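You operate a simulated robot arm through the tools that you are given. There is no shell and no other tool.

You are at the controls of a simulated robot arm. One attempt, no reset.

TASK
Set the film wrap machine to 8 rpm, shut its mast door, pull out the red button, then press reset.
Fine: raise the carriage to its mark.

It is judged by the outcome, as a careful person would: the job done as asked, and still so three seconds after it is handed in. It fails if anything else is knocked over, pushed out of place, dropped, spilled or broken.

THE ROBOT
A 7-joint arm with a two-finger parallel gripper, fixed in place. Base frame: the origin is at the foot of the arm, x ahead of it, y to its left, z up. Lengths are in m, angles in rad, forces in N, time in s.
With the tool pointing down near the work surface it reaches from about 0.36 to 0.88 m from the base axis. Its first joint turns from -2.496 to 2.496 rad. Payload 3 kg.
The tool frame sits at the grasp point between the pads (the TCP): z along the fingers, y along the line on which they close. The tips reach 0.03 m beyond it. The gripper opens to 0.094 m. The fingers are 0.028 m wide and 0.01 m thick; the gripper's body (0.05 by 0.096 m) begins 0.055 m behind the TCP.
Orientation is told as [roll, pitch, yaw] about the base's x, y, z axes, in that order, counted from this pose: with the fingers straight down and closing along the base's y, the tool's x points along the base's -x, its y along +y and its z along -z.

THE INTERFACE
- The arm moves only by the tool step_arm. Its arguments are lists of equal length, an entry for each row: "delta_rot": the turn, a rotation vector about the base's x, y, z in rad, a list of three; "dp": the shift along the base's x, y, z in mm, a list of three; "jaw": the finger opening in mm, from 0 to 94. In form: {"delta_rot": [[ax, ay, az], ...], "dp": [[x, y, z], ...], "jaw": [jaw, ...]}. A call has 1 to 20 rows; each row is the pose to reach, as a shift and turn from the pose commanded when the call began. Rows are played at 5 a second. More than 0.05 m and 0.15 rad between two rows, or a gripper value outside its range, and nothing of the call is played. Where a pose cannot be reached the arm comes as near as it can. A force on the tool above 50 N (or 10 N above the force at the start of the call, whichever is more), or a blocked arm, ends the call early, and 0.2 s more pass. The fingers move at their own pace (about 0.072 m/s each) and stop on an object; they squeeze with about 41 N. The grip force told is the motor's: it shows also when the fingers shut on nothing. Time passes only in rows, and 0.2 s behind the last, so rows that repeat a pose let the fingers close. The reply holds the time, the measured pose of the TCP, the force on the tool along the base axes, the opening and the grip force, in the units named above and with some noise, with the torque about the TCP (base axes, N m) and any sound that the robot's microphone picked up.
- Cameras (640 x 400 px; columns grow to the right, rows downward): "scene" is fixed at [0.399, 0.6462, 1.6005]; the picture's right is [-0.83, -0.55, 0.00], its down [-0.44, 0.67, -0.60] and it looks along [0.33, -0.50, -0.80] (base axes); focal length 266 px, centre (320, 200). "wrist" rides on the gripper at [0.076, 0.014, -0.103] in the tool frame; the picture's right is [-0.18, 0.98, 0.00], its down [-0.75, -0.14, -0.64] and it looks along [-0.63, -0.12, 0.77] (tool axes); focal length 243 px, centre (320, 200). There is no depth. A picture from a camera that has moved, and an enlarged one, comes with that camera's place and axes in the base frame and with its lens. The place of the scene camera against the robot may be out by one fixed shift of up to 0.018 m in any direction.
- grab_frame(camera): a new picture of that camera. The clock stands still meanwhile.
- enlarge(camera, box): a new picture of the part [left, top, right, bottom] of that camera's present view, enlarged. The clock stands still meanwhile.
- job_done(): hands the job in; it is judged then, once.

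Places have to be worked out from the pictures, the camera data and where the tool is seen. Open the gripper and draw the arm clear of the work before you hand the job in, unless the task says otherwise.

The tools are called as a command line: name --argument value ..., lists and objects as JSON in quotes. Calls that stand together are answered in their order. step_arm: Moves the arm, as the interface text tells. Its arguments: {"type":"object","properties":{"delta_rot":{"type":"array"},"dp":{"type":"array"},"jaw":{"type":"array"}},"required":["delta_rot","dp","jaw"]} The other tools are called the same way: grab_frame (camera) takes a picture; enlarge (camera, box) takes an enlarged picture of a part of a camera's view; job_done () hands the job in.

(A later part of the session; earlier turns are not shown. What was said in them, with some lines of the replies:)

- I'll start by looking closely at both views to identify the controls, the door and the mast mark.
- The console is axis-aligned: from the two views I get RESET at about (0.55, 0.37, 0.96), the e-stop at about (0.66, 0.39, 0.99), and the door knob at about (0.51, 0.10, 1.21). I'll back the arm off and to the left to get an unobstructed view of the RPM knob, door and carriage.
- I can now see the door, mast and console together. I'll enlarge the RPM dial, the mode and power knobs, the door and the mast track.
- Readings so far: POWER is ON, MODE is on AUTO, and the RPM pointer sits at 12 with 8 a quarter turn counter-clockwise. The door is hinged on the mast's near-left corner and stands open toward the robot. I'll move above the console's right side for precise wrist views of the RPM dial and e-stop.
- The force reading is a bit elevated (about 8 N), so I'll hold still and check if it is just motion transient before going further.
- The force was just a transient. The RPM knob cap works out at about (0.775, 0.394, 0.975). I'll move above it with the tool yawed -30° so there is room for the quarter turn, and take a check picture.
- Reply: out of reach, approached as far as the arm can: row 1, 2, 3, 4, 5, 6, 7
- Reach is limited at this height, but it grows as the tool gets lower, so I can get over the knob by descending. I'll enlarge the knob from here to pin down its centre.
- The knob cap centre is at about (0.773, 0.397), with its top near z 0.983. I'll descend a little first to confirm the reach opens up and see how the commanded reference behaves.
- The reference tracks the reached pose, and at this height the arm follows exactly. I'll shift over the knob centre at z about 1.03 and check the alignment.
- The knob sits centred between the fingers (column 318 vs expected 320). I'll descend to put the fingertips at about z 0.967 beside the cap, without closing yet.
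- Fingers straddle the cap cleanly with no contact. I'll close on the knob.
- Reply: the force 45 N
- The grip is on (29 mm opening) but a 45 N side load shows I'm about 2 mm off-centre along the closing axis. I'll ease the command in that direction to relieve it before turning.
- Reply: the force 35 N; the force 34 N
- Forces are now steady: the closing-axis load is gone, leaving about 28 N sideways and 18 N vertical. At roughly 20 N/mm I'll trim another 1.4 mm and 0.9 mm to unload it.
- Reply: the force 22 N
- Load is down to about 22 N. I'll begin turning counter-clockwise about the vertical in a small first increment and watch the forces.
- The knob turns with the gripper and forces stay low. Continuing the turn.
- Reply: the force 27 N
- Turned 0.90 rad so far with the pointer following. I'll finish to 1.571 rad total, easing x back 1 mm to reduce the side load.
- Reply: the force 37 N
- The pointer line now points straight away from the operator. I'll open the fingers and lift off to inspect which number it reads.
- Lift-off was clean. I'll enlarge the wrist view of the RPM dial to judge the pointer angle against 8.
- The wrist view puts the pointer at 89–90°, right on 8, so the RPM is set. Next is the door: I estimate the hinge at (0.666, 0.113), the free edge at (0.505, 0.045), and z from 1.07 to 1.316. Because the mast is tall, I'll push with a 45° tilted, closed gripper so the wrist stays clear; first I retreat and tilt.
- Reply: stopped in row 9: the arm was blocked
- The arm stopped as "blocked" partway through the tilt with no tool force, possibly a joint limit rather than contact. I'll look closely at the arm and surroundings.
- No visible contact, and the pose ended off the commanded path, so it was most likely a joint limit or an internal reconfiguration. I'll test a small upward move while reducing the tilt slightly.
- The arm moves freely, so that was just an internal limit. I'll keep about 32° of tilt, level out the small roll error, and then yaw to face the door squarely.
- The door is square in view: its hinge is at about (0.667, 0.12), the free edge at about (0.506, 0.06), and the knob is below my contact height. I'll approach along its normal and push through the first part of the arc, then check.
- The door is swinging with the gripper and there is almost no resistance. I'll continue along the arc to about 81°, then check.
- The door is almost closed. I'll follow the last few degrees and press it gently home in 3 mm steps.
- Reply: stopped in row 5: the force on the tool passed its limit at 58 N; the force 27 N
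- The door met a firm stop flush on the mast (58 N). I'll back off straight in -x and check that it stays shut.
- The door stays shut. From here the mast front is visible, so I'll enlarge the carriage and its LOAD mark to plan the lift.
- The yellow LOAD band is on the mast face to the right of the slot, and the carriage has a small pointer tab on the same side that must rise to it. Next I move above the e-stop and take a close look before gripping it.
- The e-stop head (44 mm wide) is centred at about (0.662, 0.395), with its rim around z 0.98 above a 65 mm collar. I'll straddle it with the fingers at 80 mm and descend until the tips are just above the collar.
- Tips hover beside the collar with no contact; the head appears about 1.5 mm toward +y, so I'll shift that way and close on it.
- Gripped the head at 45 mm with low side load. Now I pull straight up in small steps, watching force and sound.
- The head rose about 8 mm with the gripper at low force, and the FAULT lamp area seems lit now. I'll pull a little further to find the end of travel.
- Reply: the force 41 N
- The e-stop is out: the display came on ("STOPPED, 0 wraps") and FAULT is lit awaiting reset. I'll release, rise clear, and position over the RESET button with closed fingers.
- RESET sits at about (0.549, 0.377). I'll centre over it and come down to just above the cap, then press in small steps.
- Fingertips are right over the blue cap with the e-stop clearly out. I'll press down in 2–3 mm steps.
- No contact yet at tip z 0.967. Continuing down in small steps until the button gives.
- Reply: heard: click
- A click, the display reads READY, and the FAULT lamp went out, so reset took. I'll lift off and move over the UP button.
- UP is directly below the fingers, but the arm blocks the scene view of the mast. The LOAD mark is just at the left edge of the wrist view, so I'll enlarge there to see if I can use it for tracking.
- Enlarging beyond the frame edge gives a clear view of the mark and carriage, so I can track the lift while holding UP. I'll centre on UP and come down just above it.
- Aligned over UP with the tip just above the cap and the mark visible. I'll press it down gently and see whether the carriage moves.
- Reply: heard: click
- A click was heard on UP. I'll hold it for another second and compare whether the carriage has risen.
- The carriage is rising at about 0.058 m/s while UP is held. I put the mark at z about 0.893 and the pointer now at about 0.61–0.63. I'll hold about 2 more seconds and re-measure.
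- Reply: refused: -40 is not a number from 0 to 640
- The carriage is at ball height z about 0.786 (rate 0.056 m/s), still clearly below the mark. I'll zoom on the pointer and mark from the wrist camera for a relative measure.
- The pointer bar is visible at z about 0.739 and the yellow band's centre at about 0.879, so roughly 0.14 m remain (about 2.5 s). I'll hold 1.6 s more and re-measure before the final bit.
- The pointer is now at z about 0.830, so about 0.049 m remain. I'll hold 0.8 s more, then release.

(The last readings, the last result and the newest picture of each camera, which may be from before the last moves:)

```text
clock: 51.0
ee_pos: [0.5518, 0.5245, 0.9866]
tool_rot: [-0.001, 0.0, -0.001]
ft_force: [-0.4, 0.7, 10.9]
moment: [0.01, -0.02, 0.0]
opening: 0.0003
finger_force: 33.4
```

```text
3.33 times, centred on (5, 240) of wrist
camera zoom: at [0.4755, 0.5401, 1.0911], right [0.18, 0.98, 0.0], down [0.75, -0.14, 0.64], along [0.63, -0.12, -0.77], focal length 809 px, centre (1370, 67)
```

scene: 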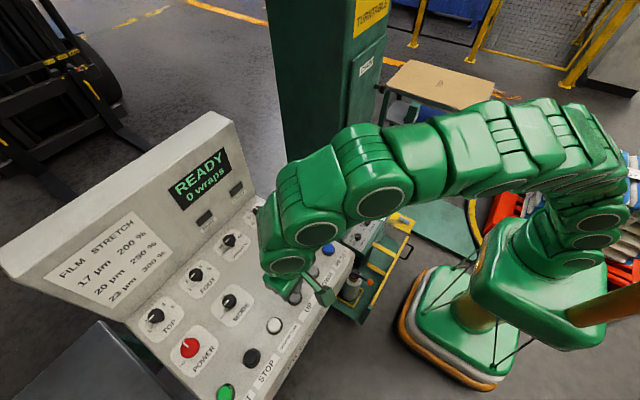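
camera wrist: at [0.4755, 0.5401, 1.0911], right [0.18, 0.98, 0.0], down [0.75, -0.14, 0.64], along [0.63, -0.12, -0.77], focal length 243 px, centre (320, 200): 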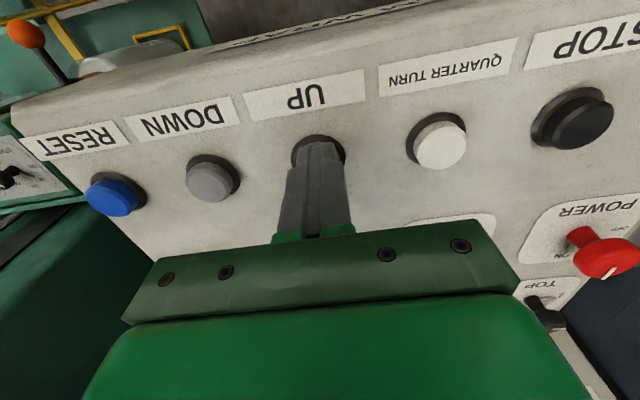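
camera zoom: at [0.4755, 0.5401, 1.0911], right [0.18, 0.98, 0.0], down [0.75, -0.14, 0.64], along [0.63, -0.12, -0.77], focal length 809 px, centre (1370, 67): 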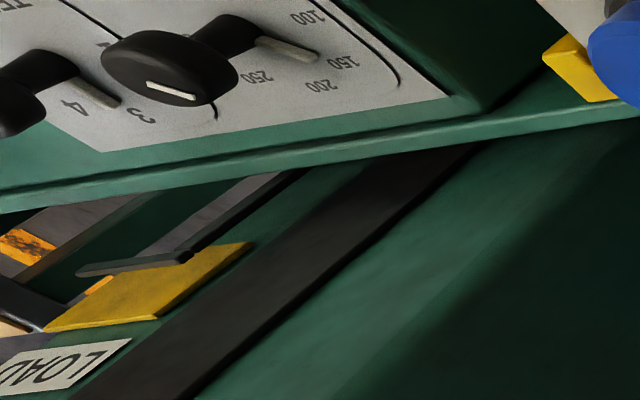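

The pointer is at z about 0.877, essentially at the band's centre (it sits about 15 mm in front of the face, so parallax makes it look low). I'll release UP now.

step_arm --delta_rot '[[0, 0, 0], [0, 0, 0], [0, 0, 0]]' --dp '[[0, 0, 25], [0, 0, 50], [0, 0, 70]]' --jaw '[0, 0, 0]'

enlarge --camera "wrist" --box '[0, 180, 10, 300]'

enlarge --camera "scene" --box '[160, 100, 440, 320]'

```text
clock: 51.8
ee_pos: [0.5531, 0.5262, 1.0566]
tool_rot: [0.0, -0.001, 0.0]
ft_force: [-0.5, -0.5, -0.6]
moment: [-0.01, 0.02, -0.02]
opening: 0.0
finger_force: 33.2
```

```text
3.33 times, centred on (5, 240) of wrist
camera zoom: at [0.4771, 0.5404, 1.1599], right [0.18, 0.98, 0.0], down [0.75, -0.14, 0.64], along [0.63, -0.12, -0.77], focal length 809 px, centre (1370, 67)
```

zoom: 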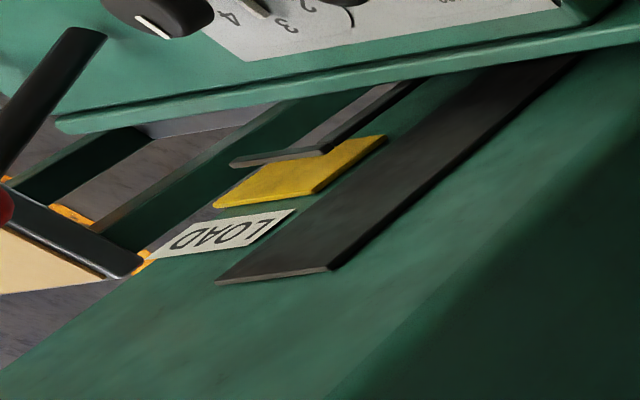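

```text
1.82 times, centred on (300, 210) of scene
camera zoom: at [0.399, 0.6462, 1.6005], right [-0.83, -0.55, 0.0], down [-0.44, 0.67, -0.6], along [0.33, -0.5, -0.8], focal length 484 px, centre (356, 182)
```

zoom: 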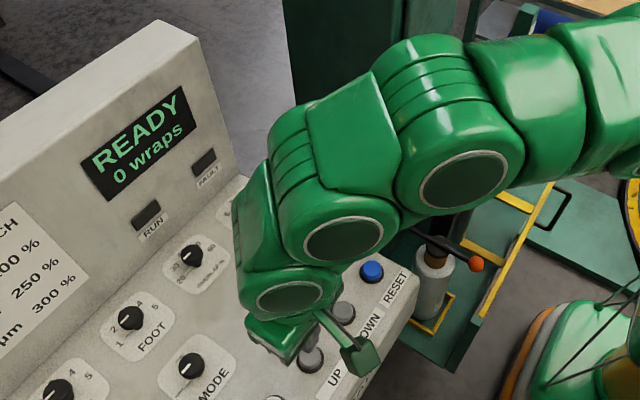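

Released; the pointer settled at z about 0.885 against a band of roughly 0.86–0.90. I'll retreat the arm upward and back to verify from other views.

step_arm --delta_rot '[[0, 0, 0], [0, 0, 0], [0, 0, 0], [0, 0, 0], [0, 0, 0], [0, 0, 0], [0, 0, 0], [0, 0, 0], [0, 0, 0], [0, 0, 0], [0, 0, 0], [0, 0, 0]]' --dp '[[-5, 0, 40], [-15, -10, 85], [-25, -30, 125], [-40, -60, 160], [-55, -95, 190], [-70, -135, 210], [-80, -180, 220], [-85, -225, 228], [-90, -270, 235], [-95, -315, 240], [-100, -360, 243], [-100, -405, 243]]' --jaw '[0, 0, 0, 0, 0, 0, 0, 0, 0, 0, 0, 0]'

grab_frame --camera "scene"

grab_frame --camera "wrist"

```text
clock: 54.4
ee_pos: [0.4499, 0.1206, 1.3007]
tool_rot: [0.0, 0.001, -0.001]
ft_force: [0.0, 0.6, -0.1]
moment: [0.01, -0.01, -0.02]
opening: 0.0
finger_force: 32.9
```

```text
taken
```

scene: 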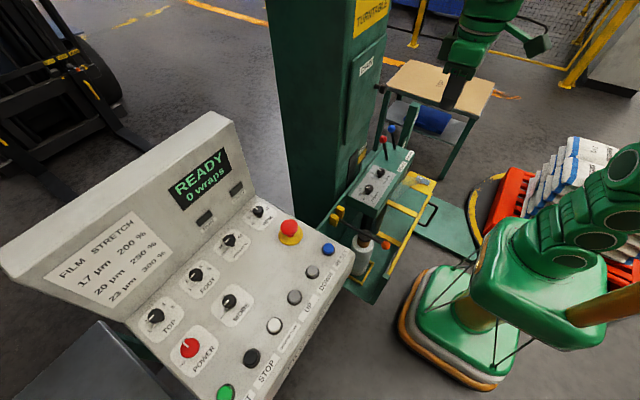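

```text
taken
camera wrist: at [0.3733, 0.1369, 1.4035], right [0.18, 0.98, 0.0], down [0.75, -0.14, 0.64], along [0.63, -0.12, -0.77], focal length 243 px, centre (320, 200)
```

wrist: 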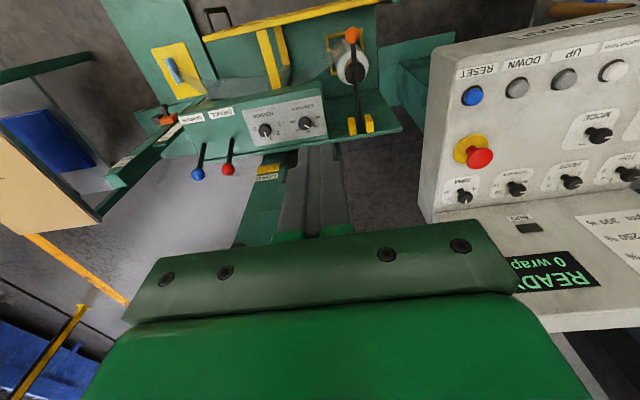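

The scene is clear now. I'll enlarge the pointer and band from both cameras.

enlarge --camera "scene" --box '[340, 135, 390, 175]'

enlarge --camera "wrist" --box '[235, 140, 305, 200]'

enlarge --camera "scene" --box '[240, 190, 360, 280]'

```text
10.00 times, centred on (365, 155) of scene
camera zoom: at [0.399, 0.6462, 1.6005], right [-0.83, -0.55, 0.0], down [-0.44, 0.67, -0.6], along [0.33, -0.5, -0.8], focal length 2661 px, centre (-130, 650)
```

zoom: 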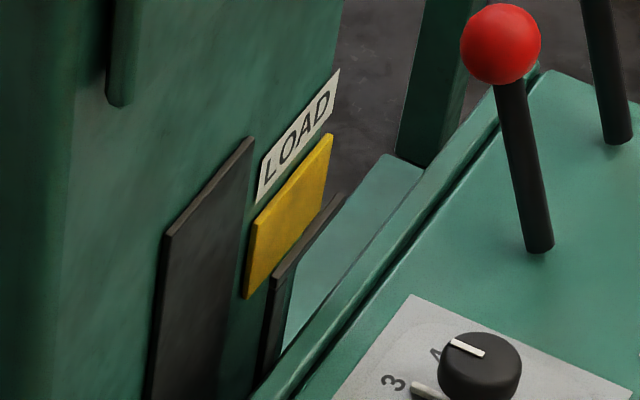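

```text
6.67 times, centred on (270, 170) of wrist
camera zoom: at [0.3733, 0.1369, 1.4035], right [0.18, 0.98, 0.0], down [0.75, -0.14, 0.64], along [0.63, -0.12, -0.77], focal length 1618 px, centre (653, 400)
```

zoom: 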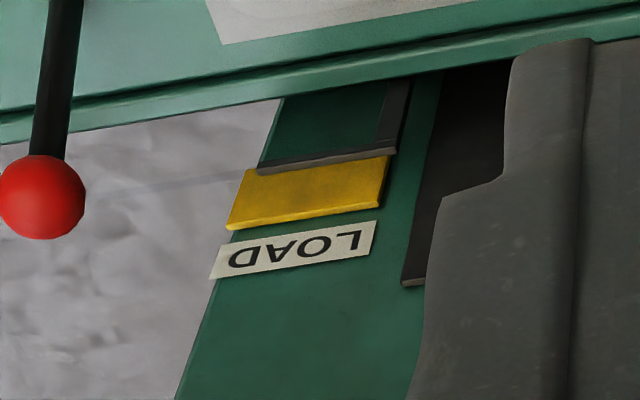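

```text
4.44 times, centred on (300, 235) of scene
camera zoom: at [0.399, 0.6462, 1.6005], right [-0.83, -0.55, 0.0], down [-0.44, 0.67, -0.6], along [0.33, -0.5, -0.8], focal length 1183 px, centre (409, 44)
```

zoom: 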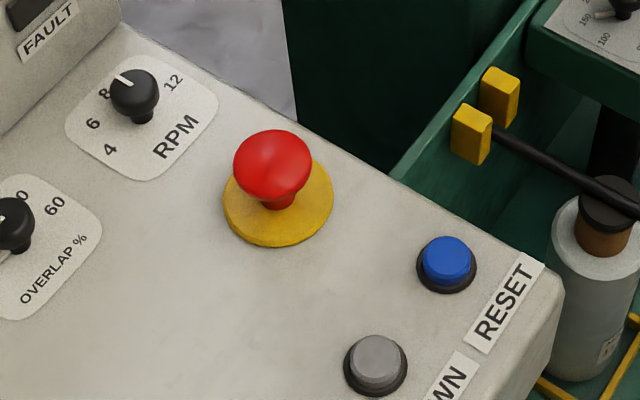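

Triangulating both cameras puts the pointer at z about 0.885 and the band at 0.860–0.899, so the pointer is about 6 mm from the band's centre and well inside it. The e-stop is out, RPM reads 8 and the door is shut. I'll open the gripper and draw the arm clear.

step_arm --delta_rot '[[0, 0, 0], [0, 0, 0], [0, 0, 0], [0, 0, 0], [0, 0, 0], [0, 0, 0]]' --dp '[[-10, 25, 10], [-20, 50, 25], [-25, 80, 40], [-30, 110, 50], [-30, 130, 60], [-30, 130, 60]]' --jaw '[20, 50, 80, 90, 90, 90]'

grab_frame --camera "scene"

enlarge --camera "scene" --box '[340, 135, 390, 175]'

enlarge --camera "scene" --box '[160, 130, 340, 260]'

grab_frame --camera "wrist"

```text
clock: 55.8
ee_pos: [0.4193, 0.2533, 1.3614]
tool_rot: [-0.001, -0.003, 0.0]
ft_force: [-0.1, 0.2, -0.1]
moment: [-0.03, 0.02, 0.0]
opening: 0.09
finger_force: 0.0
```

```text
taken
```

scene: 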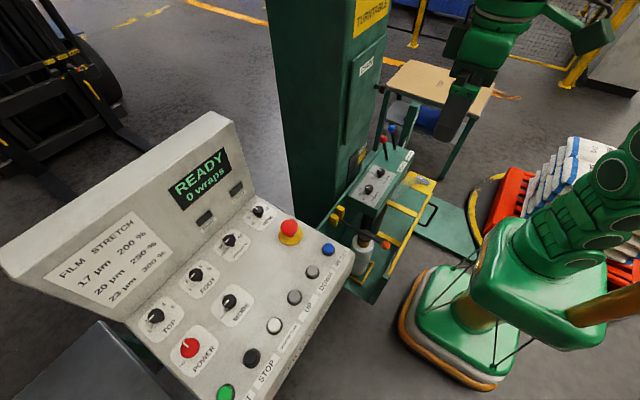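

```text
10.00 times, centred on (365, 155) of scene
camera zoom: at [0.399, 0.6462, 1.6005], right [-0.83, -0.55, 0.0], down [-0.44, 0.67, -0.6], along [0.33, -0.5, -0.8], focal length 2661 px, centre (-130, 650)
```

zoom: 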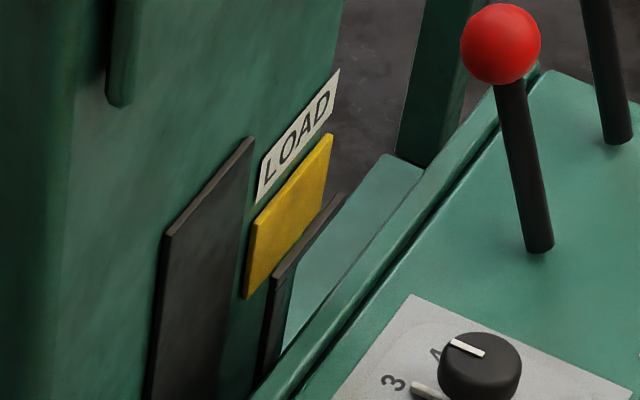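

```text
3.08 times, centred on (250, 195) of scene
camera zoom: at [0.399, 0.6462, 1.6005], right [-0.83, -0.55, 0.0], down [-0.44, 0.67, -0.6], along [0.33, -0.5, -0.8], focal length 819 px, centre (535, 215)
```

zoom: 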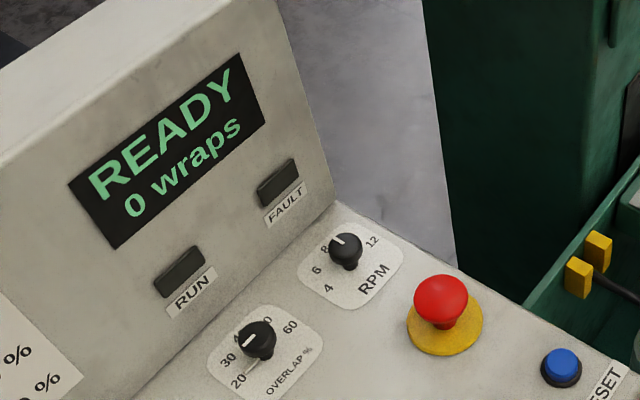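

```text
taken
camera wrist: at [0.3444, 0.2684, 1.4648], right [0.18, 0.98, 0.0], down [0.75, -0.14, 0.64], along [0.63, -0.12, -0.77], focal length 243 px, centre (320, 200)
```

wrist: 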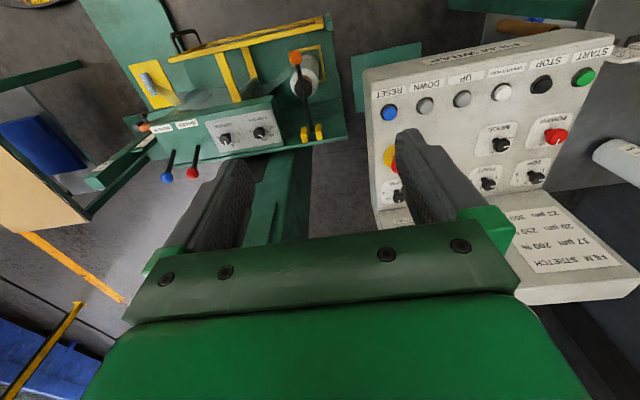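

All checks hold. The display reads READY with FAULT off, the RPM pointer is on 8, and the e-stop is out. The door is shut, the carriage pointer is steady inside the LOAD band, and the arm is clear with the gripper open. Handing in.

job_done

```text
The job is handed in.
```

The job is done and handed in; I don't have the judge's result.

- **Speed:** the RPM knob was on 12 and now points to 8.
- **Mast door:** it is pushed shut against a firm stop, and it stayed closed when I let go.
- **Red button:** it is pulled out. The display came on with "STOPPED" and the FAULT lamp lit.
- **Reset:** I pressed it and heard a click. The display now reads READY and FAULT is off.
- **Carriage:** I held UP until its pointer was inside the yellow LOAD band. By my camera measurements it sits about 6 mm above the band's centre, and the band is about 39 mm tall. It did not drift afterwards.

MODE stayed on AUTO, since UP worked without changing it. While tilting the gripper before the door push, the arm stopped once as "blocked". I saw no contact with anything, and it moved freely afterwards.

I saw nothing else knocked or moved. The gripper is open and the arm is clear of the machine.
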